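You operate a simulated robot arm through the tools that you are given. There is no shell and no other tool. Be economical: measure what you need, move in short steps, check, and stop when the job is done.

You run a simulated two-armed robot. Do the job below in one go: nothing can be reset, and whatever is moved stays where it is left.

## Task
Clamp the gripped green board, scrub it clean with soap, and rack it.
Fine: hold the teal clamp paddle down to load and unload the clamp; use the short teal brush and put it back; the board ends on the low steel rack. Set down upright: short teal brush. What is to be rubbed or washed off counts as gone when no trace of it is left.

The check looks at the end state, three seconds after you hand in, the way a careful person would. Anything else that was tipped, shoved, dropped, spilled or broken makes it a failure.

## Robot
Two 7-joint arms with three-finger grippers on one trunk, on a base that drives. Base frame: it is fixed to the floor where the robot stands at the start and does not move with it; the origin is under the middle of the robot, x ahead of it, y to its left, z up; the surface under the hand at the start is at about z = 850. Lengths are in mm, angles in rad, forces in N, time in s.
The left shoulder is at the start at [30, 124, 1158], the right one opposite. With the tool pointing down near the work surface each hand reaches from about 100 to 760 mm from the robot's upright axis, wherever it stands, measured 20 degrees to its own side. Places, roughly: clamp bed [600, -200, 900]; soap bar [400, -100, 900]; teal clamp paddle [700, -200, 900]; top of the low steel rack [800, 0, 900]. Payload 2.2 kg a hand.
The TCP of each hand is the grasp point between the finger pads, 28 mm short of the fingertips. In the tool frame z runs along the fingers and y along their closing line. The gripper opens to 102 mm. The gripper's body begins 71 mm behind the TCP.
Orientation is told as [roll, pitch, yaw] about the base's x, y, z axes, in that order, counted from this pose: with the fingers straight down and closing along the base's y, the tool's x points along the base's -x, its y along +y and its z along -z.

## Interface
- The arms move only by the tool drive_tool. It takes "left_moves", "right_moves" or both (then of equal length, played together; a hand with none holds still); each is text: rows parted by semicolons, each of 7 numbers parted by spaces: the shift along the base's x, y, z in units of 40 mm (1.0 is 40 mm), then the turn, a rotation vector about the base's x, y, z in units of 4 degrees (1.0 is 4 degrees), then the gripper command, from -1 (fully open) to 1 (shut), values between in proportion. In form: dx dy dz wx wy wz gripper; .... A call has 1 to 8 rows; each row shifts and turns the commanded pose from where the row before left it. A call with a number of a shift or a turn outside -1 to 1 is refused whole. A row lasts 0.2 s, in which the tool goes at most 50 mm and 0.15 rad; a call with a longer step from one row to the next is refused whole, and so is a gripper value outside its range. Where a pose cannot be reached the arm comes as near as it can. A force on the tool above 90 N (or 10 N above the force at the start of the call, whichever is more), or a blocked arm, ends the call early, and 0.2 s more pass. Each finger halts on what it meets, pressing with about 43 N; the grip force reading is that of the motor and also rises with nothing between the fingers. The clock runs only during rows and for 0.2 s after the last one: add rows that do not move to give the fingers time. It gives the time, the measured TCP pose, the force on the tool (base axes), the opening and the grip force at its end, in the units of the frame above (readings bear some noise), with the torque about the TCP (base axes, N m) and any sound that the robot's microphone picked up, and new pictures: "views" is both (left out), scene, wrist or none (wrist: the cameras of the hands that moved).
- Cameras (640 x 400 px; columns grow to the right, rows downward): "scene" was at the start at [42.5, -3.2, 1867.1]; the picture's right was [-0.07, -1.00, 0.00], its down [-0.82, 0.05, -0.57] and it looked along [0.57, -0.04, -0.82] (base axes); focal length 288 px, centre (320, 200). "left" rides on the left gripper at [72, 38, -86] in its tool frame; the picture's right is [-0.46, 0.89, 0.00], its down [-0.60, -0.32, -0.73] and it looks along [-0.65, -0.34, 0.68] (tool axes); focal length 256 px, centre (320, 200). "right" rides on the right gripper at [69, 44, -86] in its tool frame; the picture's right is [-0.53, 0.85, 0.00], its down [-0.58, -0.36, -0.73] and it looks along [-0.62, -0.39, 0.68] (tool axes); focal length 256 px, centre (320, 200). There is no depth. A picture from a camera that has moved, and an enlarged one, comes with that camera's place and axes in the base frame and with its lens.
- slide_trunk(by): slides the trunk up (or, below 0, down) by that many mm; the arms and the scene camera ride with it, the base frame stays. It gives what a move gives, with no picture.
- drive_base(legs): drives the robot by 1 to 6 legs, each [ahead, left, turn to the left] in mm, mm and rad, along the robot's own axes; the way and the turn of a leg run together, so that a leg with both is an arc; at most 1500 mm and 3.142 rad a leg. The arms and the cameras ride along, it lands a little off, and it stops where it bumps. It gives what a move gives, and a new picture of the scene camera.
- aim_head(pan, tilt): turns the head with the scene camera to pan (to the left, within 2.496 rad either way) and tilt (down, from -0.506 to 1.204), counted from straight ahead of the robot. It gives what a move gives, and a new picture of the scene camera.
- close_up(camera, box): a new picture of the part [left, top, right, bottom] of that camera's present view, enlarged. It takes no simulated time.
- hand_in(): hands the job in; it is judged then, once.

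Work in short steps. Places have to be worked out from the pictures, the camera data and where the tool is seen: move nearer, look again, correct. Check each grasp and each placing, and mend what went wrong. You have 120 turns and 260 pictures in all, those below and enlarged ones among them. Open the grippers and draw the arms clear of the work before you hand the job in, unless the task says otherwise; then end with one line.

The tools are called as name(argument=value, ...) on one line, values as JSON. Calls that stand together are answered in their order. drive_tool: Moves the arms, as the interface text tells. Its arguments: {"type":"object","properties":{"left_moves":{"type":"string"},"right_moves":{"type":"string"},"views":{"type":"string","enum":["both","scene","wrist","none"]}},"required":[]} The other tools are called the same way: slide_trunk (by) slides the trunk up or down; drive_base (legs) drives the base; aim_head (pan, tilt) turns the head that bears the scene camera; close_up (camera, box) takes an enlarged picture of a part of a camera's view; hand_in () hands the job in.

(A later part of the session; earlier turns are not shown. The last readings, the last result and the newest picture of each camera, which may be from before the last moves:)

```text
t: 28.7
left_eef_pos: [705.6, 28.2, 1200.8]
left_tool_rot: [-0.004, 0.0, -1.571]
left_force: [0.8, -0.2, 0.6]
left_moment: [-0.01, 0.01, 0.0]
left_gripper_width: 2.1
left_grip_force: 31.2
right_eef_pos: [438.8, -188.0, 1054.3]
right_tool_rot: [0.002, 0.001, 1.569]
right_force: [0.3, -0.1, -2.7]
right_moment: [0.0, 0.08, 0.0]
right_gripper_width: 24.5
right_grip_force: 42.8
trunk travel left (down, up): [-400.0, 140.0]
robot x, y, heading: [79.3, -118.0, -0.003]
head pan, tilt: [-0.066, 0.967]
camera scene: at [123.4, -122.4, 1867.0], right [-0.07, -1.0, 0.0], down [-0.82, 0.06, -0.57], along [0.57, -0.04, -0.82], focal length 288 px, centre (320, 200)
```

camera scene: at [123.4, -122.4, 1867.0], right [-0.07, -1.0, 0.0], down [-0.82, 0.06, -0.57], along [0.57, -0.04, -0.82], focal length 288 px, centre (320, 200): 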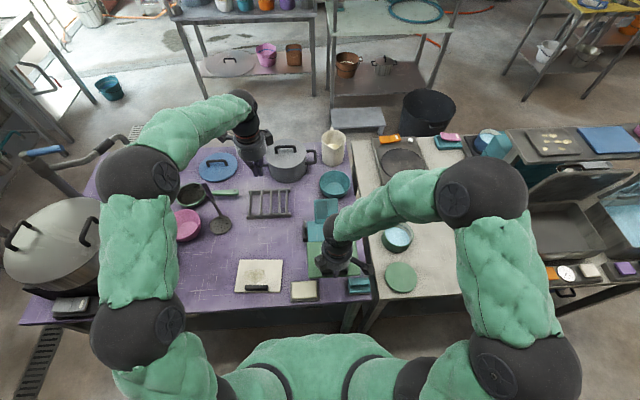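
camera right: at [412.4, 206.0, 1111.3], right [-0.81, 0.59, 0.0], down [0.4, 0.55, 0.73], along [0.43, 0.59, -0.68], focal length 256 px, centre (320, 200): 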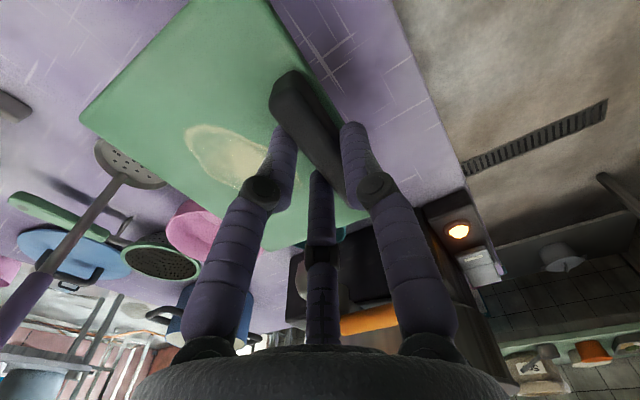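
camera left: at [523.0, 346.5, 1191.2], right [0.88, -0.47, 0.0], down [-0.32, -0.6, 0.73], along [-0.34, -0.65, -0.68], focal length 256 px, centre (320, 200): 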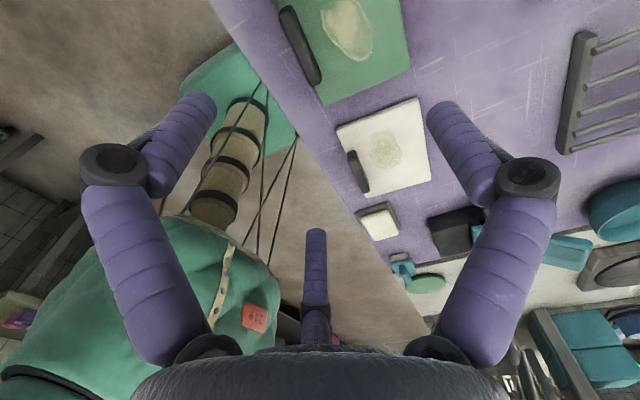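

The arms are clear of each other. I'll continue the left hand to above the paddle at z≈1040.

drive_tool(left_moves="0.05 -0.9 -0.5 0 0 0 1; 0.05 -0.9 -0.5 0 0 0 1; 0.05 -0.9 -0.6 0 0 0 1; 0.1 -0.9 -0.6 0 0 0 1; 0.1 -0.9 -0.6 0 0 0 1; 0.1 -0.95 -0.6 0 0 0 1; 0 0 -0.5 0 0 0 1; 0 0 0 0 0 0 1", views="both")

close_up(camera="scene", box=[260, 150, 400, 300])

```text
t: 30.5
left_eef_pos: [722.5, -189.1, 1044.2]
left_tool_rot: [0.001, 0.001, -1.573]
left_force: [-0.3, 0.4, -0.3]
left_moment: [0.03, 0.02, 0.0]
left_gripper_width: 2.2
left_grip_force: 31.0
right_eef_pos: [437.2, -188.4, 1053.8]
right_tool_rot: [0.002, 0.0, 1.568]
right_force: [0.5, 0.0, -3.2]
right_moment: [0.0, 0.09, 0.01]
right_gripper_width: 24.9
right_grip_force: 43.7
trunk travel left (down, up): [-400.0, 140.0]
robot x, y, heading: [81.5, -120.5, -0.006]
head pan, tilt: [-0.066, 0.967]
camera scene: at [122.6, -121.7, 1867.1], right [-0.07, -1.0, 0.0], down [-0.82, 0.06, -0.57], along [0.57, -0.04, -0.82], focal length 288 px, centre (320, 200)
camera left: at [760.8, -117.5, 1129.4], right [0.88, -0.47, 0.0], down [-0.32, -0.6, 0.73], along [-0.34, -0.65, -0.68], focal length 256 px, centre (320, 200)
```

scene: 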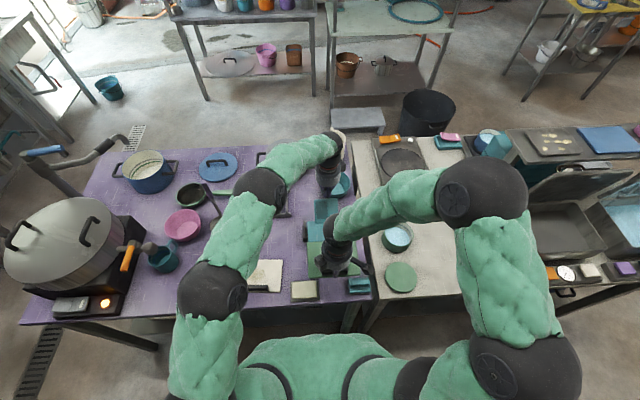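
left: 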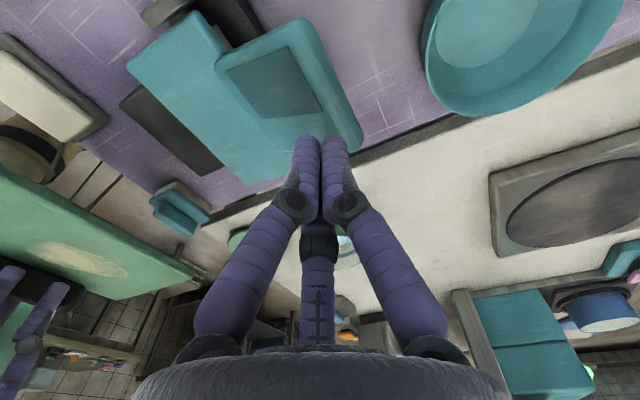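

```text
2.67 times, centred on (330, 225) of scene
camera zoom: at [122.6, -121.7, 1867.1], right [-0.07, -1.0, 0.0], down [-0.82, 0.06, -0.57], along [0.57, -0.04, -0.82], focal length 769 px, centre (293, 133)
```

zoom: 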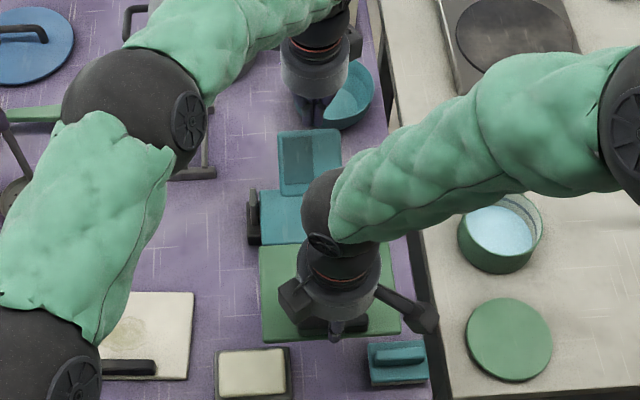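

The paddle tip is at x≈737, y -146..-226. I'll press at x≈718, coming down gently until contact.

drive_tool(left_moves="-0.1 0 -0.6 0 0 0 1; 0 0 -0.5 0 0 0 1; 0 0 -0.25 0 0 0 1; 0 0 -0.25 0 0 0 1; 0 0 0 0 0 0 1", views="wrist")

```text
t: 31.7
left_eef_pos: [718.0, -189.4, 982.1]
left_tool_rot: [0.002, 0.0, -1.572]
left_force: [0.8, -0.2, 7.9]
left_moment: [-0.01, -0.09, -0.02]
left_gripper_width: 2.1
left_grip_force: 31.7
right_eef_pos: [437.1, -189.3, 1054.2]
right_tool_rot: [0.0, -0.001, 1.569]
right_force: [0.2, 0.5, -1.7]
right_moment: [0.01, 0.07, -0.02]
right_gripper_width: 24.6
right_grip_force: 42.5
trunk travel left (down, up): [-400.0, 140.0]
robot x, y, heading: [78.5, -118.4, -0.003]
head pan, tilt: [-0.066, 0.967]
camera left: at [755.9, -117.7, 1067.4], right [0.88, -0.47, 0.0], down [-0.32, -0.6, 0.73], along [-0.34, -0.65, -0.68], focal length 256 px, centre (320, 200)
```

left: 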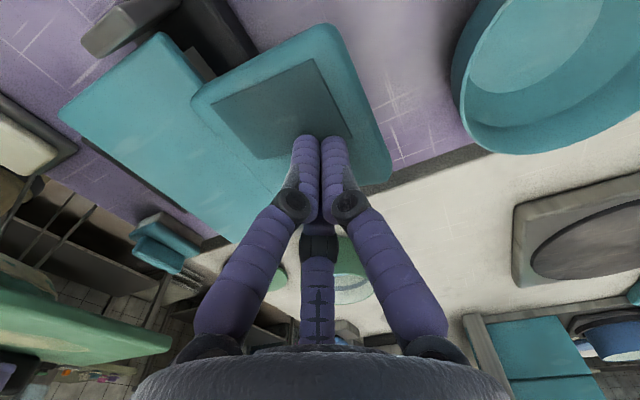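

Contact shows 8 N at z≈982. I'll keep pressing in small steps and watch the force.

drive_tool(left_moves="0 0 -0.2 0 0 0 1; 0 0 -0.2 0 0 0 1; 0 0 -0.2 0 0 0 1; 0 0 0 0 0 0 1", views="none")

drive_tool(left_moves="0 0 -0.2 0 0 0 1; 0 0 -0.2 0 0 0 1; 0 0 0 0 0 0 1", views="wrist")

```text
t: 32.7
left_eef_pos: [719.6, -189.3, 957.8]
left_tool_rot: [0.002, 0.0, -1.571]
left_force: [4.8, 0.1, 12.2]
left_moment: [0.11, -0.08, -0.04]
left_gripper_width: 5.9
left_grip_force: 31.4
right_eef_pos: [437.6, -187.6, 1054.0]
right_tool_rot: [0.002, 0.0, 1.568]
right_force: [-0.4, 0.1, -2.4]
right_moment: [0.02, 0.07, 0.01]
right_gripper_width: 24.6
right_grip_force: 43.0
trunk travel left (down, up): [-400.0, 140.0]
robot x, y, heading: [79.8, -118.0, -0.008]
head pan, tilt: [-0.066, 0.967]
```

```text
t: 33.5
left_eef_pos: [727.6, -189.3, 957.1]
left_tool_rot: [0.023, -0.009, -1.564]
left_force: [-11.8, -0.5, 36.5]
left_moment: [0.34, 0.69, 0.04]
left_gripper_width: 2.1
left_grip_force: 31.6
right_eef_pos: [435.3, -187.1, 1053.7]
right_tool_rot: [0.003, 0.0, 1.569]
right_force: [1.2, 0.3, -3.2]
right_moment: [-0.03, 0.16, -0.01]
right_gripper_width: 24.6
right_grip_force: 42.7
trunk travel left (down, up): [-400.0, 140.0]
robot x, y, heading: [80.7, -119.8, -0.002]
head pan, tilt: [-0.066, 0.967]
stopped in row 3 (left hand): the force on the tool passed its limit at 90 N (the readings are from after the stop); the commanded pose is now the measured one
camera left: at [763.3, -118.0, 1043.2], right [0.89, -0.46, 0.02], down [-0.33, -0.6, 0.73], along [-0.32, -0.65, -0.68], focal length 256 px, centre (320, 200)
```

left: 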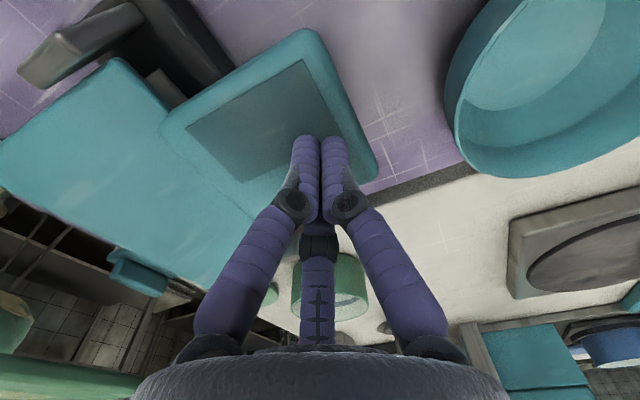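

The paddle is at its bottom stop (TCP z≈957) and holding. Now I'll check the opened jaw from the right hand and the scene.

close_up(camera="right", box=[0, 0, 640, 400])

close_up(camera="scene", box=[280, 170, 380, 270])

```text
1.00 times, centred on (320, 200) of right (not enlarged: the box is as wide or as high as the picture)
camera zoom: at [390.7, -256.5, 1139.9], right [-0.84, 0.54, 0.0], down [0.37, 0.58, 0.73], along [0.39, 0.62, -0.68], focal length 256 px, centre (320, 200)
```

zoom: 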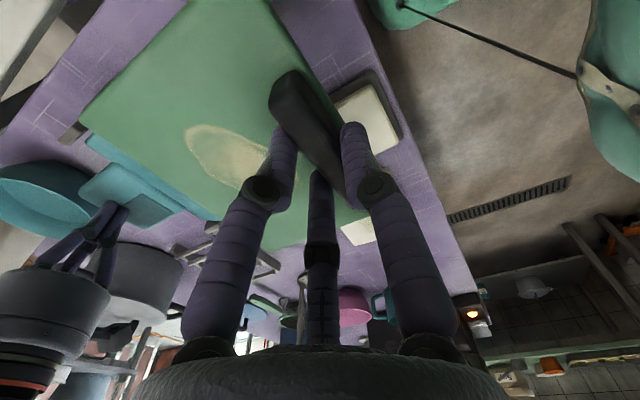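

```text
4.00 times, centred on (330, 220) of scene
camera zoom: at [120.5, -120.7, 1866.7], right [-0.07, -1.0, 0.0], down [-0.82, 0.06, -0.57], along [0.57, -0.04, -0.82], focal length 1154 px, centre (280, 120)
```

zoom: 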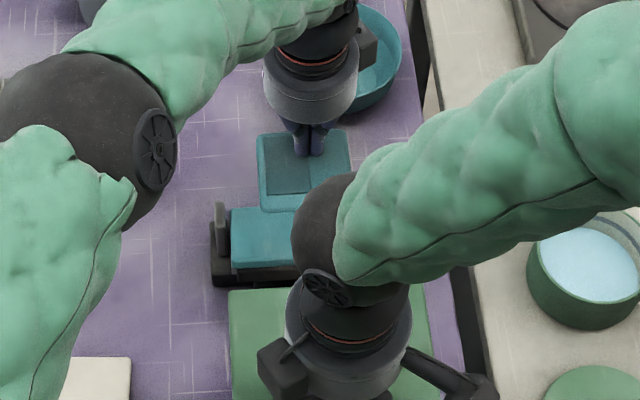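

I'll bring the board to x≈478 before lowering, clear of the brush and soap, then down to z≈965 and look.

drive_tool(right_moves="0.5 0 -0.3 0 0 0 1; 0.5 0 -0.4 0 0 0 1; 0 0 -0.6 0 0 0 1; 0 0 -0.6 0 0 0 1; 0 0 -0.35 0 0 0 1; 0 0 0 0 0 0 1", views="both")

close_up(camera="right", box=[0, 40, 320, 270])

close_up(camera="scene", box=[280, 170, 380, 270])

```text
t: 35.0
left_eef_pos: [727.5, -190.8, 956.7]
left_tool_rot: [0.026, -0.007, -1.566]
left_force: [7.9, -9.0, 36.9]
left_moment: [0.11, 0.11, -0.16]
left_gripper_width: 2.1
left_grip_force: 31.9
right_eef_pos: [475.1, -190.4, 964.8]
right_tool_rot: [0.0, 0.0, 1.569]
right_force: [0.1, -0.2, -2.5]
right_moment: [0.01, 0.1, -0.04]
right_gripper_width: 24.7
right_grip_force: 43.5
trunk travel left (down, up): [-400.0, 140.0]
robot x, y, heading: [78.5, -119.2, -0.001]
head pan, tilt: [-0.066, 0.967]
camera scene: at [118.9, -121.9, 1867.2], right [-0.07, -1.0, 0.0], down [-0.82, 0.06, -0.57], along [0.57, -0.04, -0.82], focal length 288 px, centre (320, 200)
camera right: at [430.5, -258.2, 1051.3], right [-0.84, 0.54, 0.0], down [0.36, 0.58, 0.73], along [0.39, 0.62, -0.68], focal length 256 px, centre (320, 200)
```

scene: 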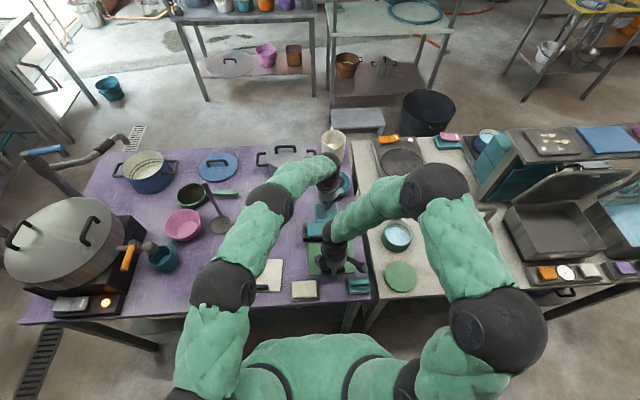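
right: 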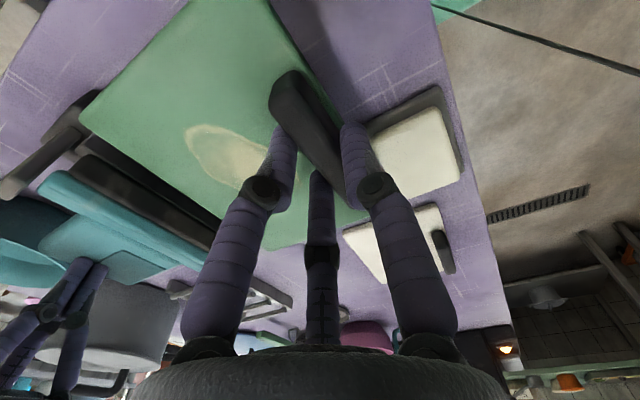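

```text
1.74 times, centred on (160, 155) of right
camera zoom: at [430.5, -258.2, 1051.3], right [-0.84, 0.54, 0.0], down [0.36, 0.58, 0.73], along [0.39, 0.62, -0.68], focal length 445 px, centre (598, 278)
```

zoom: 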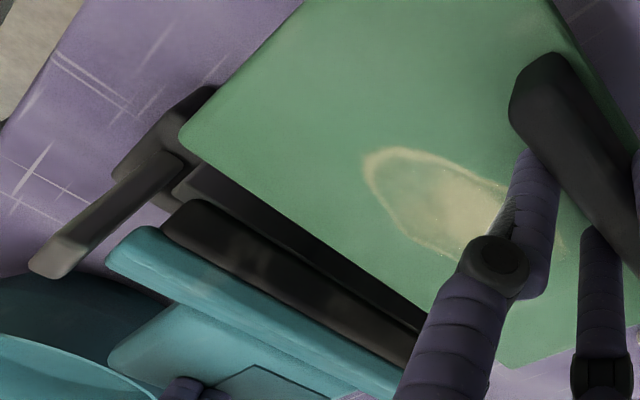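

```text
4.00 times, centred on (330, 220) of scene
camera zoom: at [118.9, -121.9, 1867.2], right [-0.07, -1.0, 0.0], down [-0.82, 0.06, -0.57], along [0.57, -0.04, -0.82], focal length 1154 px, centre (280, 120)
```

zoom: 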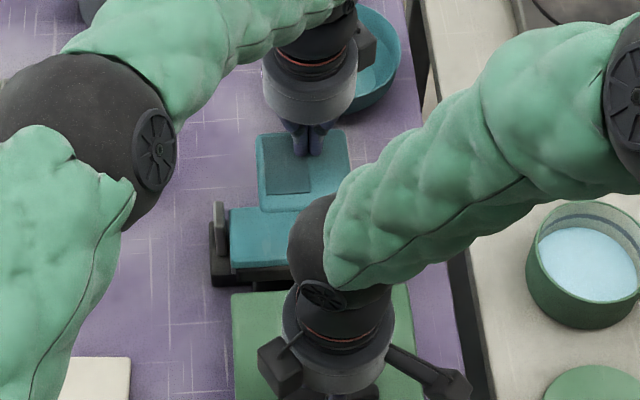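

The jaw is open and the board edge sits just in front of it. I'll lower to TCP z≈943, with the board just above the bed.

drive_tool(right_moves="0 0.05 -0.2 0 0 0 1; 0 0 -0.2 0 0 0 1; 0 0 -0.15 0 0 0 1; 0 0 0 0 0 0 1", views="wrist")

close_up(camera="right", box=[0, 40, 320, 270])

close_up(camera="left", box=[0, 0, 320, 320])

```text
t: 36.0
left_eef_pos: [727.5, -191.1, 955.7]
left_tool_rot: [0.027, -0.007, -1.565]
left_force: [7.6, -11.1, 37.6]
left_moment: [0.07, 0.08, -0.22]
left_gripper_width: 2.0
left_grip_force: 31.1
right_eef_pos: [474.7, -186.8, 942.1]
right_tool_rot: [0.0, 0.001, 1.57]
right_force: [-0.5, -0.4, -3.3]
right_moment: [0.02, 0.05, -0.02]
right_gripper_width: 25.1
right_grip_force: 43.1
trunk travel left (down, up): [-400.0, 140.0]
robot x, y, heading: [83.6, -118.4, -0.002]
head pan, tilt: [-0.066, 0.967]
camera right: at [430.2, -255.8, 1029.0], right [-0.84, 0.54, 0.0], down [0.36, 0.58, 0.73], along [0.39, 0.62, -0.68], focal length 256 px, centre (320, 200)
```

right: 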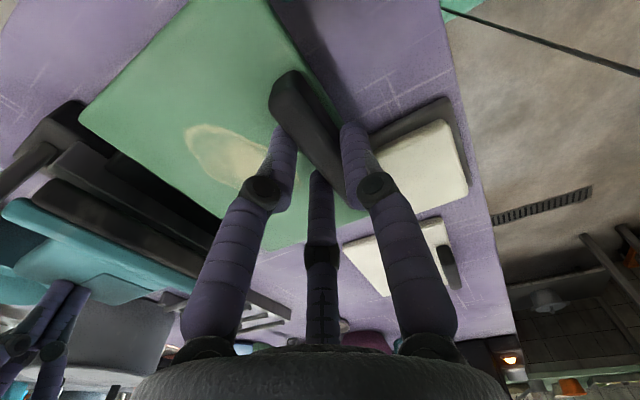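

```text
1.74 times, centred on (160, 155) of right
camera zoom: at [430.2, -255.8, 1029.0], right [-0.84, 0.54, 0.0], down [0.36, 0.58, 0.73], along [0.39, 0.62, -0.68], focal length 445 px, centre (598, 278)
```

zoom: 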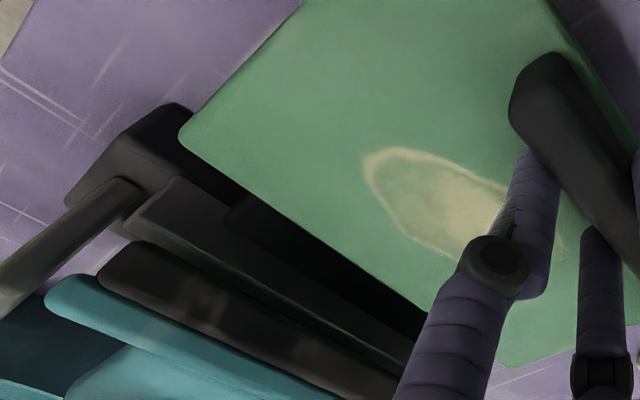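

```text
1.25 times, centred on (160, 160) of left
camera zoom: at [762.9, -118.0, 1043.2], right [0.89, -0.46, 0.03], down [-0.33, -0.6, 0.73], along [-0.32, -0.65, -0.69], focal length 320 px, centre (520, 250)
```

zoom: 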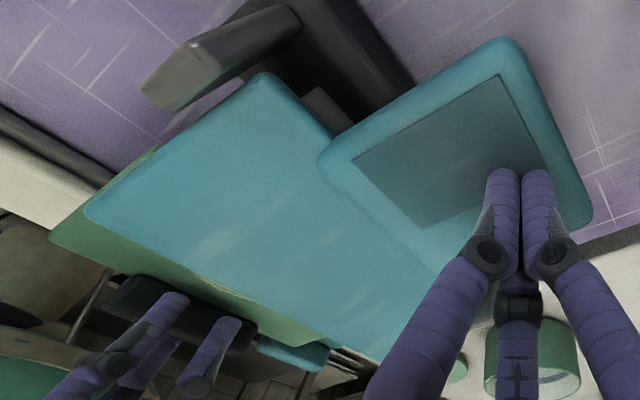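

The pad's lower edge is at z≈937, well above the board top (≈906), and there's a back stop at x≈617. I'll slide the board forward 30 mm and check.

drive_tool(right_moves="0.25 0 0 0 0 0 1; 0.25 0 0 0 0 0 1; 0.25 0 0 0 0 0 1; 0 0 0 0 0 0 1", views="wrist")

close_up(camera="right", box=[0, 40, 320, 270])

```text
t: 37.0
left_eef_pos: [727.1, -190.4, 957.3]
left_tool_rot: [0.027, -0.007, -1.567]
left_force: [7.2, -12.4, 38.2]
left_moment: [0.06, 0.15, 0.17]
left_gripper_width: 2.0
left_grip_force: 30.9
right_eef_pos: [505.1, -187.1, 941.8]
right_tool_rot: [-0.001, 0.0, 1.568]
right_force: [0.0, -0.1, -2.4]
right_moment: [0.01, 0.05, -0.02]
right_gripper_width: 25.1
right_grip_force: 42.6
trunk travel left (down, up): [-400.0, 140.0]
robot x, y, heading: [78.0, -114.2, -0.004]
head pan, tilt: [-0.066, 0.967]
camera right: at [460.2, -255.6, 1028.8], right [-0.84, 0.54, 0.0], down [0.37, 0.58, 0.73], along [0.39, 0.62, -0.68], focal length 256 px, centre (320, 200)
```

right: 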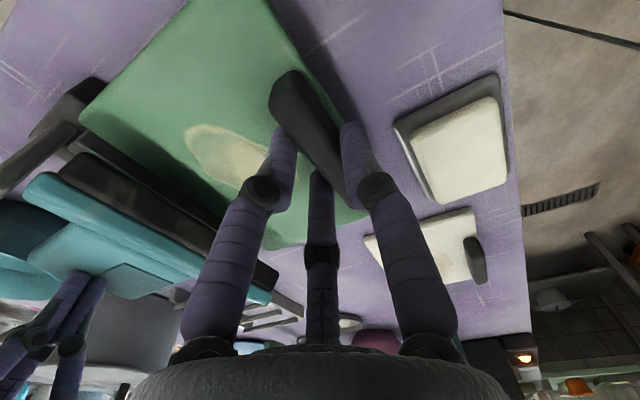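

```text
1.74 times, centred on (160, 155) of right
camera zoom: at [460.2, -255.6, 1028.8], right [-0.84, 0.54, 0.0], down [0.37, 0.58, 0.73], along [0.39, 0.62, -0.68], focal length 445 px, centre (598, 278)
```

zoom: 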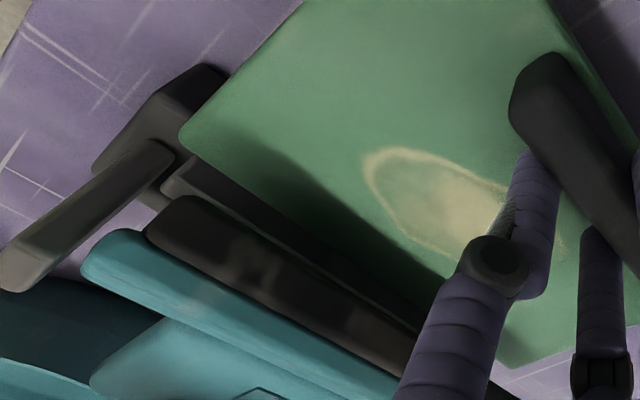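

The board is going under the jaw. I'll lower it onto the bed, then nudge it in gently until it meets the stop.

drive_tool(right_moves="0 0 -0.1 0 0 0 1; 0 0 -0.05 0 0 0 1; 0 0 0 0 0 0 1", views="none")

drive_tool(right_moves="0.1 0 0 0 0 0 1; 0.1 0 0 0 0 0 1; 0 0 0 0 0 0 1", views="wrist")

close_up(camera="right", box=[0, 40, 320, 270])

```text
t: 37.8
left_eef_pos: [726.0, -189.0, 957.9]
left_tool_rot: [0.026, -0.009, -1.565]
left_force: [12.1, -4.9, 32.0]
left_moment: [0.18, 0.01, -0.09]
left_gripper_width: 2.0
left_grip_force: 31.3
right_eef_pos: [505.8, -186.9, 937.8]
right_tool_rot: [-0.003, 0.001, 1.57]
right_force: [-8.1, -4.5, 27.1]
right_moment: [0.15, -0.11, 0.03]
right_gripper_width: 24.6
right_grip_force: 43.6
trunk travel left (down, up): [-400.0, 140.0]
robot x, y, heading: [78.3, -117.3, 0.0]
head pan, tilt: [-0.066, 0.967]
```

```text
t: 38.5
left_eef_pos: [725.2, -189.1, 956.5]
left_tool_rot: [0.025, -0.005, -1.565]
left_force: [12.0, -1.7, 28.7]
left_moment: [0.24, -0.04, 0.02]
left_gripper_width: 2.2
left_grip_force: 31.2
right_eef_pos: [512.1, -185.7, 937.9]
right_tool_rot: [-0.002, 0.0, 1.568]
right_force: [-15.1, 1.1, 35.9]
right_moment: [0.3, 0.23, 0.09]
right_gripper_width: 25.0
right_grip_force: 43.3
trunk travel left (down, up): [-400.0, 140.0]
robot x, y, heading: [77.6, -117.6, -0.0]
head pan, tilt: [-0.066, 0.967]
camera right: at [466.7, -254.4, 1024.5], right [-0.84, 0.54, 0.0], down [0.36, 0.58, 0.73], along [0.39, 0.62, -0.68], focal length 256 px, centre (320, 200)
```

right: 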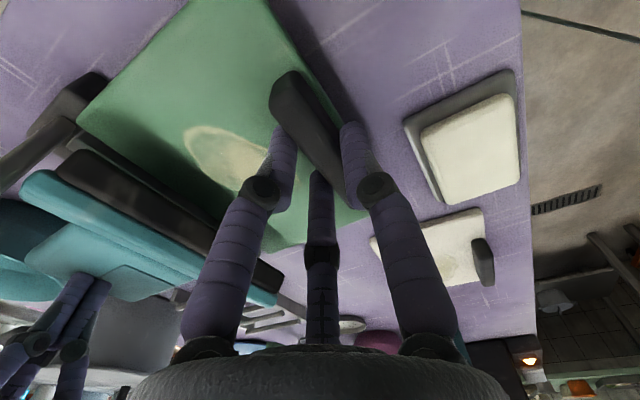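

```text
1.74 times, centred on (160, 155) of right
camera zoom: at [466.7, -254.4, 1024.5], right [-0.84, 0.54, 0.0], down [0.36, 0.58, 0.73], along [0.39, 0.62, -0.68], focal length 445 px, centre (598, 278)
```

zoom: 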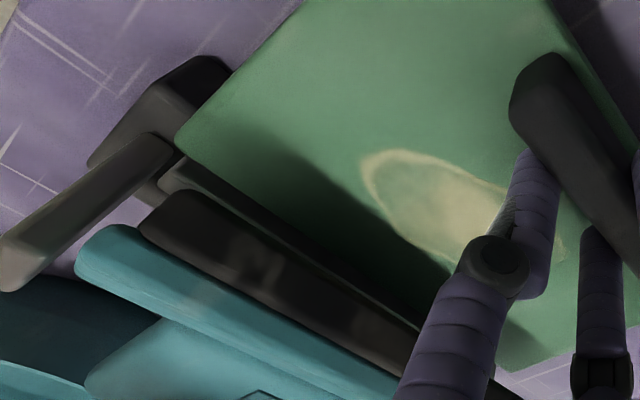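

The board rests on the bed with its far edge at about x 614. I'll ease the downward force slightly and nudge forward a bit more.

drive_tool(right_moves="0 0 0.05 0 0 0 1; 0.1 0 0 0 0 0 1; 0.08 0 0 0 0 0 1; 0 0 0 0 0 0 1", views="none")

close_up(camera="right", box=[0, 40, 320, 270])

close_up(camera="left", box=[0, 0, 320, 320])

```text
t: 39.5
left_eef_pos: [724.9, -189.0, 957.6]
left_tool_rot: [0.023, -0.007, -1.566]
left_force: [1.0, 2.7, 40.2]
left_moment: [0.41, 0.35, 0.08]
left_gripper_width: 1.9
left_grip_force: 31.5
right_eef_pos: [517.1, -186.2, 938.2]
right_tool_rot: [0.004, 0.001, 1.572]
right_force: [-10.4, -0.4, -0.8]
right_moment: [0.1, 0.39, 0.02]
right_gripper_width: 24.8
right_grip_force: 43.3
trunk travel left (down, up): [-400.0, 140.0]
robot x, y, heading: [79.0, -118.2, -0.002]
head pan, tilt: [-0.066, 0.967]
```

```text
1.74 times, centred on (160, 155) of right
camera zoom: at [472.6, -254.1, 1025.4], right [-0.85, 0.53, 0.0], down [0.37, 0.58, 0.73], along [0.39, 0.62, -0.68], focal length 445 px, centre (598, 278)
```

zoom: 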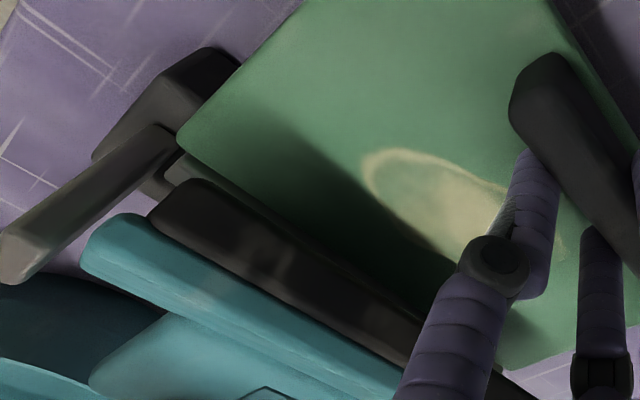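

```text
1.25 times, centred on (160, 160) of left
camera zoom: at [760.4, -116.4, 1043.1], right [0.89, -0.46, 0.02], down [-0.33, -0.6, 0.73], along [-0.32, -0.65, -0.69], focal length 320 px, centre (520, 250)
```

zoom: 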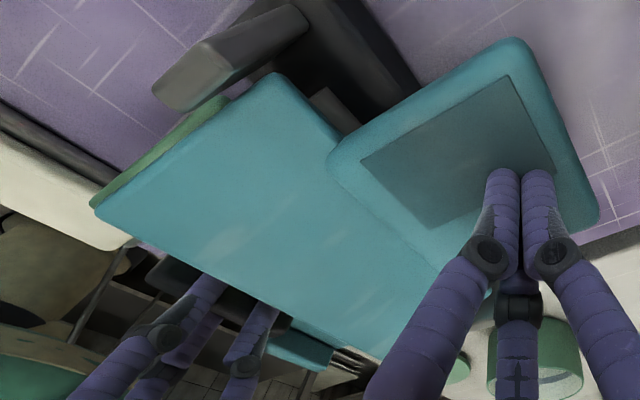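

A -10 N reaction along x with no vertical load means the board meets the back stop. I'll raise the left hand to let the jaw close.

drive_tool(left_moves="0 0 0.2 0 0 0 1; 0 0 0.2 0 0 0 1; 0 0 0.2 0 0 0 1; 0 0 0.3 0 0 0 1; 0 0 0.5 0 0 0 1; 0 0 0.8 0 0 0 1; 0 0 0 0 0 0 1", views="none")

close_up(camera="right", box=[0, 40, 320, 270])

close_up(camera="left", box=[0, 0, 320, 320])

```text
t: 41.1
left_eef_pos: [723.4, -191.9, 1040.2]
left_tool_rot: [0.016, -0.006, -1.569]
left_force: [0.4, -0.1, 0.4]
left_moment: [0.04, 0.01, -0.01]
left_gripper_width: 2.0
left_grip_force: 32.0
right_eef_pos: [517.2, -186.1, 938.9]
right_tool_rot: [0.004, 0.002, 1.573]
right_force: [-27.6, 2.7, 5.2]
right_moment: [0.31, 0.69, -0.01]
right_gripper_width: 24.9
right_grip_force: 43.5
trunk travel left (down, up): [-400.0, 140.0]
robot x, y, heading: [80.1, -120.0, -0.004]
head pan, tilt: [-0.066, 0.967]
```

```text
1.74 times, centred on (160, 155) of right
camera zoom: at [473.0, -254.2, 1025.2], right [-0.85, 0.53, 0.0], down [0.37, 0.58, 0.73], along [0.39, 0.62, -0.68], focal length 445 px, centre (598, 278)
```

zoom: 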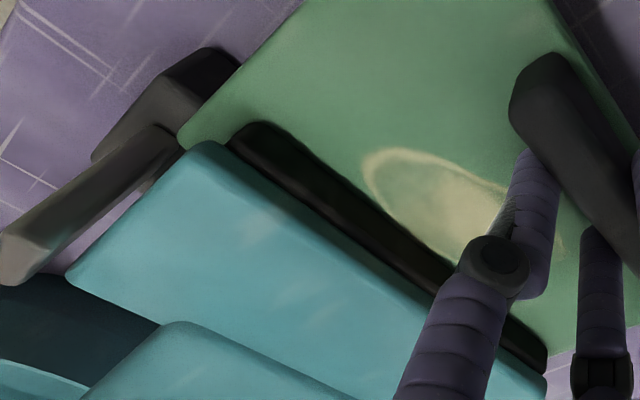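

```text
1.25 times, centred on (160, 160) of left
camera zoom: at [759.9, -118.3, 1126.0], right [0.89, -0.46, 0.02], down [-0.33, -0.6, 0.73], along [-0.33, -0.65, -0.68], focal length 320 px, centre (520, 250)
```

zoom: 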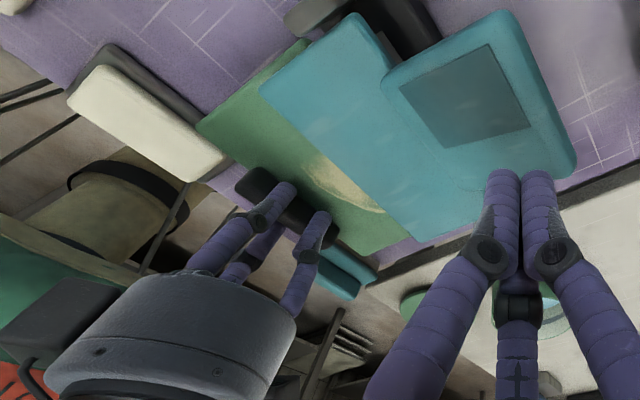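

The jaw has closed on the board. I'll open the right hand, raise it, and inspect the stain's clearance from the pad.

drive_tool(right_moves="0 0 0 0 0 0 0.2; 0 0 0 0 0 0 -0.2; 0 0 0 0 0 0 -0.2; 0 0 0.6 0 0 0 -0.2; 0 0 0.8 0 0 0 -0.2; -0.6 0 0.8 0 0 0 -0.2; -0.8 0 0.6 0 0 0 -0.2; 0 0 0 0 0 0 -0.2", left_moves="0 0 0 0 0 0 1; 0 0 0 0 0 0 1; 0 0 0 0 0 0 1; 0 0.5 0.5 0 0 0 1; 0 1 0.5 0 0 0 1; 0 1 0.4 0 0 0 1; 0 1 0 0 0 0 1; 0 1 0 0 0 0 1", views="both")

close_up(camera="scene", box=[280, 190, 380, 300])

close_up(camera="right", box=[40, 0, 440, 250])

```text
t: 43.0
left_eef_pos: [724.0, -7.4, 1094.5]
left_tool_rot: [0.014, -0.006, -1.57]
left_force: [-0.1, -0.1, 0.4]
left_moment: [-0.03, -0.01, 0.0]
left_gripper_width: 2.0
left_grip_force: 31.4
right_eef_pos: [468.4, -184.9, 1050.1]
right_tool_rot: [0.002, 0.0, 1.57]
right_force: [0.7, 0.0, 0.9]
right_moment: [-0.06, 0.01, 0.01]
right_gripper_width: 61.2
right_grip_force: 0.0
trunk travel left (down, up): [-400.0, 140.0]
robot x, y, heading: [77.9, -116.3, -0.003]
head pan, tilt: [-0.066, 0.967]
camera scene: at [123.0, -119.0, 1867.0], right [-0.07, -1.0, 0.0], down [-0.82, 0.06, -0.57], along [0.57, -0.04, -0.82], focal length 288 px, centre (320, 200)
camera right: at [422.9, -252.9, 1136.8], right [-0.84, 0.54, 0.0], down [0.37, 0.58, 0.73], along [0.39, 0.62, -0.68], focal length 256 px, centre (320, 200)
camera left: at [760.8, 65.0, 1180.7], right [0.89, -0.46, 0.01], down [-0.33, -0.6, 0.73], along [-0.33, -0.65, -0.68], focal length 256 px, centre (320, 200)
```

scene: 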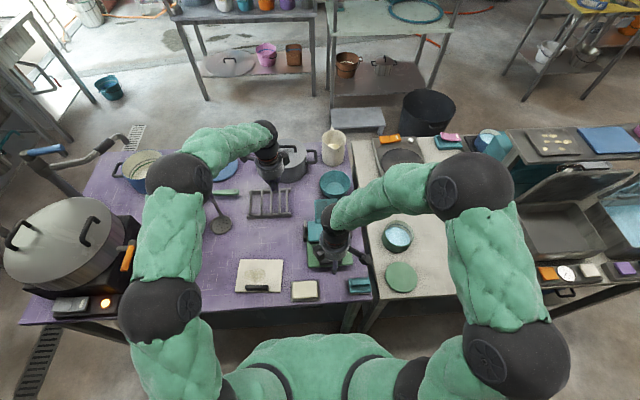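
right: 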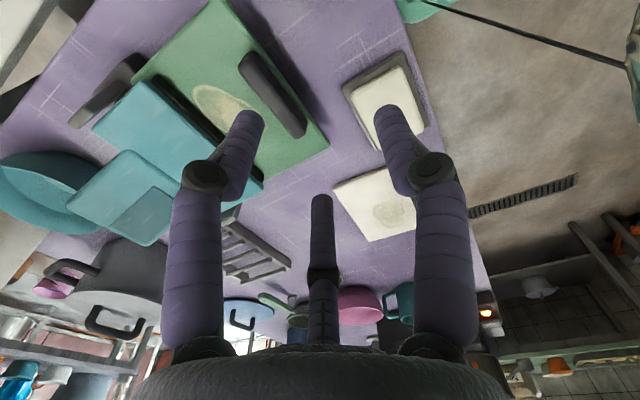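
left: 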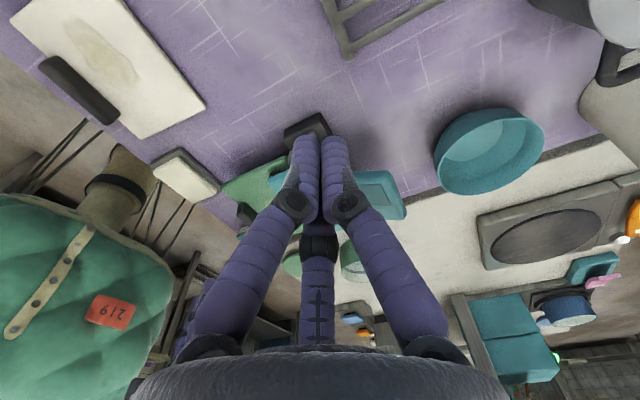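

```text
3.64 times, centred on (330, 245) of scene
camera zoom: at [123.0, -119.0, 1867.0], right [-0.07, -1.0, 0.0], down [-0.82, 0.06, -0.57], along [0.57, -0.04, -0.82], focal length 1049 px, centre (284, 36)
```

zoom: 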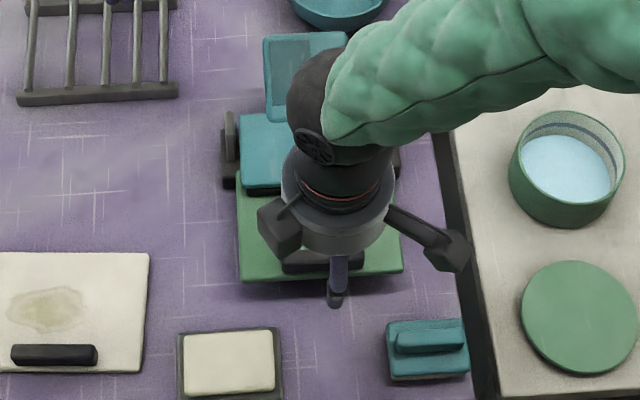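

```text
1.60 times, centred on (240, 125) of right
camera zoom: at [422.9, -252.9, 1136.8], right [-0.84, 0.54, 0.0], down [0.37, 0.58, 0.73], along [0.39, 0.62, -0.68], focal length 410 px, centre (448, 320)
```

zoom: 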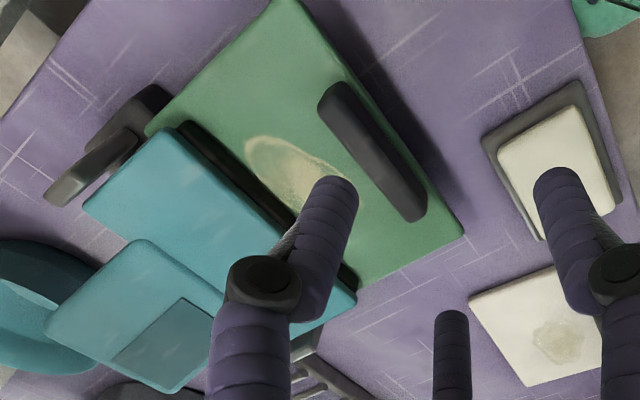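

The stain lies close in front of the pad but appears free. Now I'll move the right hand over the brush at about (442, -280), which also clears the view.

drive_tool(right_moves="-0.2 -0.7 0 0 0 0 -0.2; -0.2 -0.7 -0.2 0 0 0 -0.2; -0.2 -0.7 -0.5 0 0 0 -0.2; 0 -0.2 -0.6 0 0 0 -0.2; 0 0 0 0 0 0 -0.2", views="both")

close_up(camera="right", box=[160, 0, 480, 200])

close_up(camera="scene", box=[280, 190, 380, 300])

```text
t: 44.1
left_eef_pos: [724.2, -8.4, 1095.6]
left_tool_rot: [0.014, -0.006, -1.57]
left_force: [0.0, -1.1, 0.2]
left_moment: [0.01, -0.04, 0.0]
left_gripper_width: 2.1
left_grip_force: 31.2
right_eef_pos: [441.3, -281.2, 997.6]
right_tool_rot: [0.0, -0.002, 1.57]
right_force: [0.0, 0.3, 0.3]
right_moment: [0.03, -0.01, -0.01]
right_gripper_width: 61.3
right_grip_force: 0.1
trunk travel left (down, up): [-400.0, 140.0]
robot x, y, heading: [77.6, -118.2, -0.002]
head pan, tilt: [-0.066, 0.967]
camera scene: at [121.3, -120.9, 1867.1], right [-0.07, -1.0, 0.0], down [-0.82, 0.06, -0.57], along [0.57, -0.04, -0.82], focal length 288 px, centre (320, 200)
camera right: at [397.2, -348.4, 1084.4], right [-0.84, 0.54, 0.0], down [0.37, 0.58, 0.73], along [0.39, 0.62, -0.68], focal length 256 px, centre (320, 200)
```

scene: 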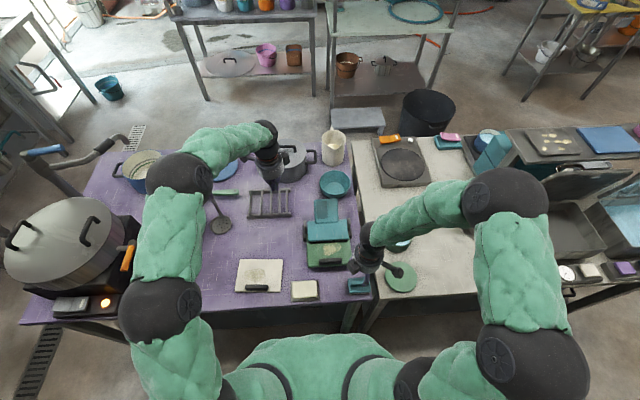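
right: 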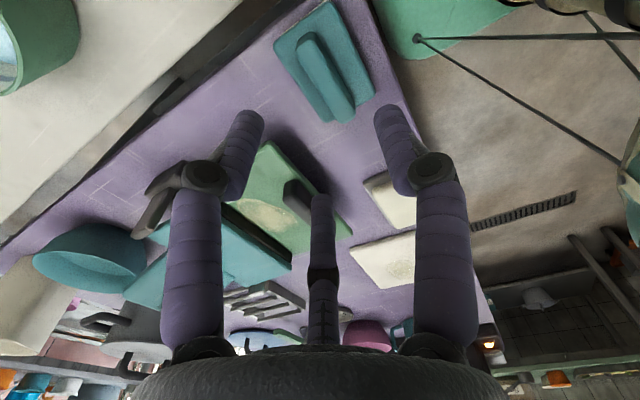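

```text
2.00 times, centred on (320, 100) of right
camera zoom: at [397.2, -348.4, 1084.4], right [-0.84, 0.54, 0.0], down [0.37, 0.58, 0.73], along [0.39, 0.62, -0.68], focal length 512 px, centre (320, 400)
```

zoom: 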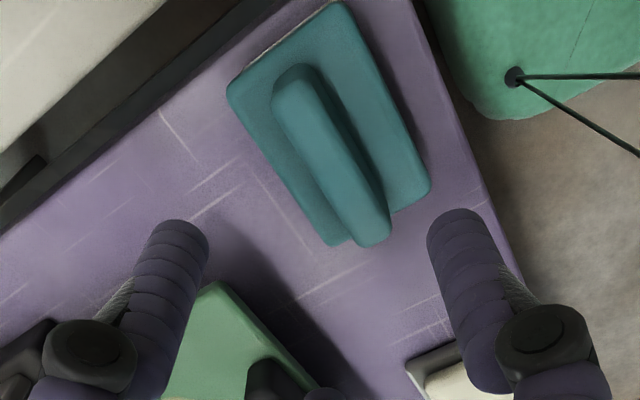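

```text
3.64 times, centred on (330, 245) of scene
camera zoom: at [121.3, -120.9, 1867.1], right [-0.07, -1.0, 0.0], down [-0.82, 0.06, -0.57], along [0.57, -0.04, -0.82], focal length 1049 px, centre (284, 36)
```

zoom: 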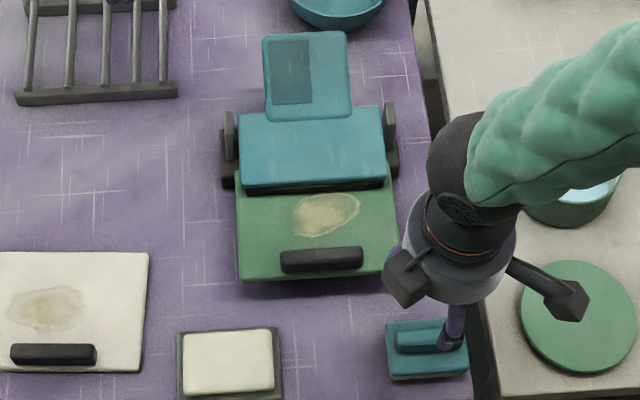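

The stain is free, with a few mm to the pad. The brush handle runs about (431, -310) to (437, -245). I'll align above it and descend to z≈935 for a look.

drive_tool(right_moves="-0.1 0.05 -0.5 0 0 -0.9 -0.2; 0 0 -0.6 0 0 0 -0.2; 0 0 -0.45 0 0 0 -0.2; 0 0 0 0 0 0 -0.2", views="wrist")

close_up(camera="right", box=[160, 0, 480, 200])

close_up(camera="scene", box=[320, 230, 420, 310])

```text
t: 45.1
left_eef_pos: [723.3, -9.8, 1095.2]
left_tool_rot: [0.014, -0.005, -1.569]
left_force: [0.1, 0.4, 0.3]
left_moment: [0.0, 0.02, 0.0]
left_gripper_width: 2.0
left_grip_force: 31.3
right_eef_pos: [438.8, -277.5, 935.4]
right_tool_rot: [0.002, -0.001, 1.507]
right_force: [1.0, 0.4, -0.1]
right_moment: [-0.01, 0.01, -0.01]
right_gripper_width: 61.1
right_grip_force: 0.0
trunk travel left (down, up): [-400.0, 140.0]
robot x, y, heading: [81.6, -119.0, -0.002]
head pan, tilt: [-0.066, 0.967]
camera right: at [388.9, -342.4, 1022.2], right [-0.81, 0.59, 0.0], down [0.4, 0.55, 0.73], along [0.43, 0.59, -0.68], focal length 256 px, centre (320, 200)
```

right: 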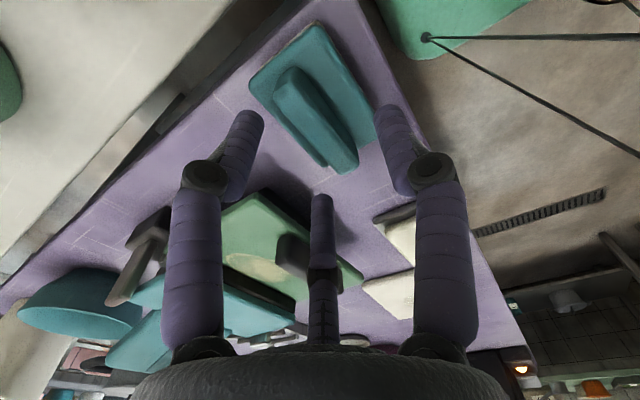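

```text
2.00 times, centred on (320, 100) of right
camera zoom: at [388.9, -342.4, 1022.2], right [-0.81, 0.59, 0.0], down [0.4, 0.55, 0.73], along [0.43, 0.59, -0.68], focal length 512 px, centre (320, 400)
```

zoom: 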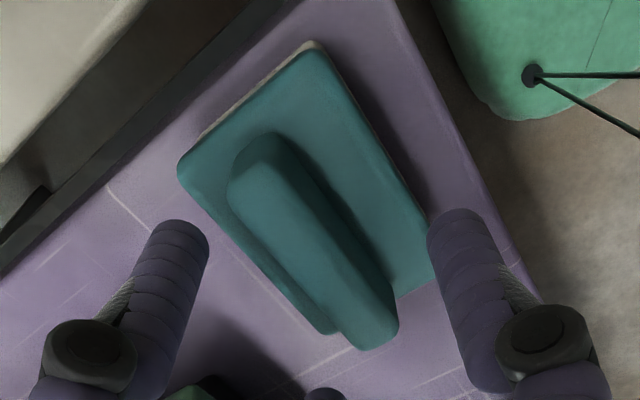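

```text
5.00 times, centred on (370, 270) of scene
camera zoom: at [121.6, -120.8, 1867.1], right [-0.07, -1.0, 0.0], down [-0.82, 0.06, -0.57], along [0.57, -0.04, -0.82], focal length 1442 px, centre (70, -150)
```

zoom: 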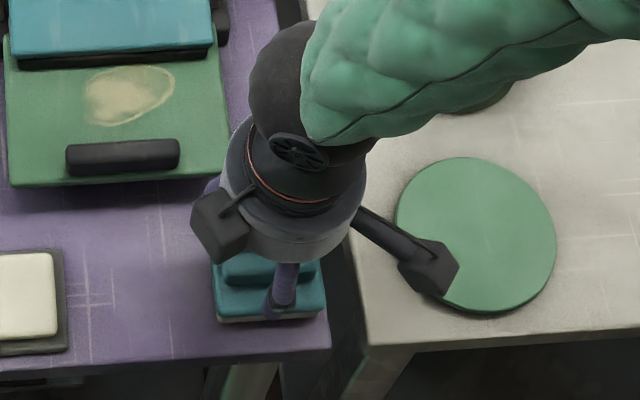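

The handle top is near z 904, centred at about (432, -281) and turned slightly more. I'll correct, then descend so the tips straddle the handle.

drive_tool(right_moves="-0.14 -0.08 0 0 0 -0.7 -0.2; 0 0 -0.25 0 0 0 -0.2; 0 0 -0.2 0 0 0 -0.2; 0 0 0 0 0 0 -0.2", views="wrist")

close_up(camera="right", box=[160, 40, 480, 240])

```text
t: 46.1
left_eef_pos: [722.6, -9.2, 1096.2]
left_tool_rot: [0.014, -0.006, -1.569]
left_force: [0.4, 0.8, 0.0]
left_moment: [-0.02, -0.02, 0.04]
left_gripper_width: 2.0
left_grip_force: 31.3
right_eef_pos: [433.3, -279.5, 917.1]
right_tool_rot: [0.0, 0.0, 1.457]
right_force: [0.7, -0.8, 3.6]
right_moment: [-0.06, -0.01, 0.01]
right_gripper_width: 68.4
right_grip_force: 1.7
trunk travel left (down, up): [-400.0, 140.0]
robot x, y, heading: [80.7, -117.1, -0.001]
head pan, tilt: [-0.066, 0.967]
camera right: at [380.3, -342.8, 1004.3], right [-0.78, 0.63, 0.0], down [0.43, 0.53, 0.73], along [0.46, 0.57, -0.68], focal length 256 px, centre (320, 200)
```

right: 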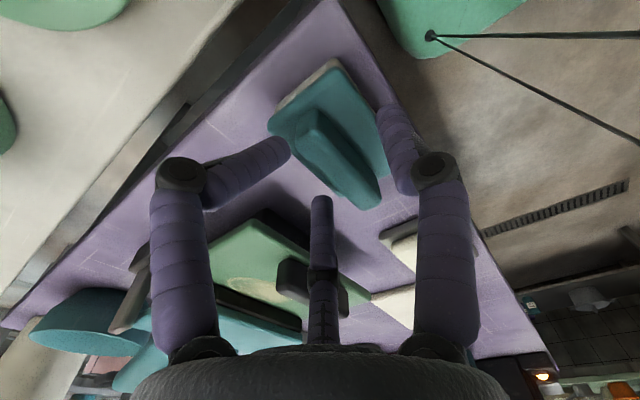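

```text
2.00 times, centred on (320, 140) of right
camera zoom: at [380.3, -342.8, 1004.3], right [-0.78, 0.63, 0.0], down [0.43, 0.53, 0.73], along [0.46, 0.57, -0.68], focal length 512 px, centre (320, 320)
```

zoom: 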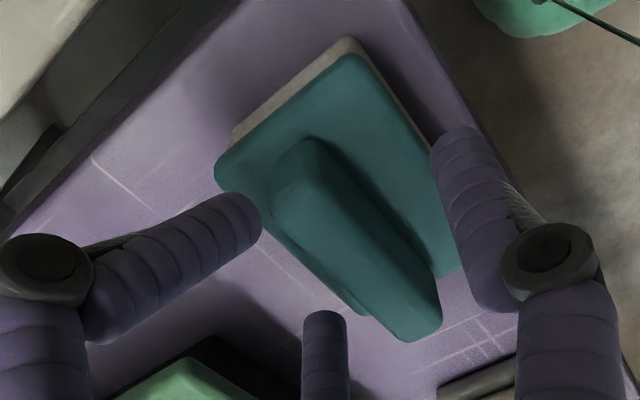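

The image-left finger touched the brush's block edge. I'll raise a little, narrow the fingers and look again.

drive_tool(right_moves="0 0 0.3 0 0 0 -0.2; 0 0 0.15 0 0 0 0.15; 0 0 0 0 0 0 0.15; 0 0 0 0 0 0 0.15", views="wrist")

close_up(camera="right", box=[160, 40, 480, 240])

```text
t: 47.1
left_eef_pos: [723.8, -8.3, 1095.3]
left_tool_rot: [0.014, -0.006, -1.568]
left_force: [-0.2, 0.4, 0.9]
left_moment: [0.02, 0.01, 0.0]
left_gripper_width: 2.2
left_grip_force: 32.0
right_eef_pos: [431.6, -278.8, 935.6]
right_tool_rot: [0.002, 0.001, 1.457]
right_force: [-0.2, -0.2, 0.6]
right_moment: [0.02, 0.04, 0.01]
right_gripper_width: 43.6
right_grip_force: 0.1
trunk travel left (down, up): [-400.0, 140.0]
robot x, y, heading: [78.3, -114.6, -0.0]
head pan, tilt: [-0.066, 0.967]
camera right: at [380.8, -342.4, 1022.5], right [-0.78, 0.63, 0.0], down [0.43, 0.53, 0.73], along [0.46, 0.57, -0.68], focal length 256 px, centre (320, 200)
```

right: 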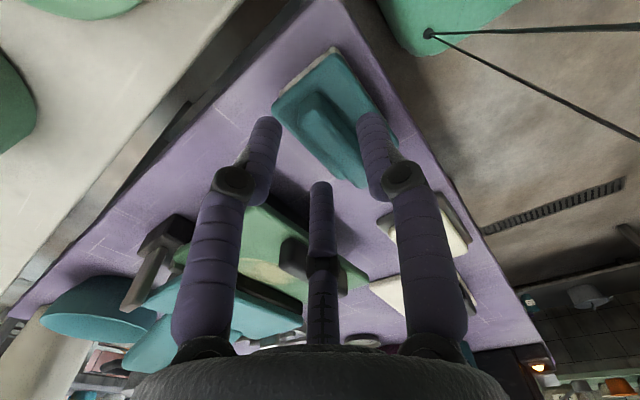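

```text
2.00 times, centred on (320, 140) of right
camera zoom: at [380.8, -342.4, 1022.5], right [-0.78, 0.63, 0.0], down [0.43, 0.53, 0.73], along [0.46, 0.57, -0.68], focal length 512 px, centre (320, 320)
```

zoom: 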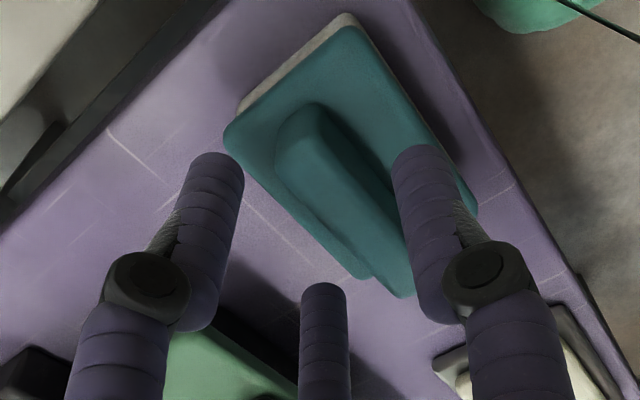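

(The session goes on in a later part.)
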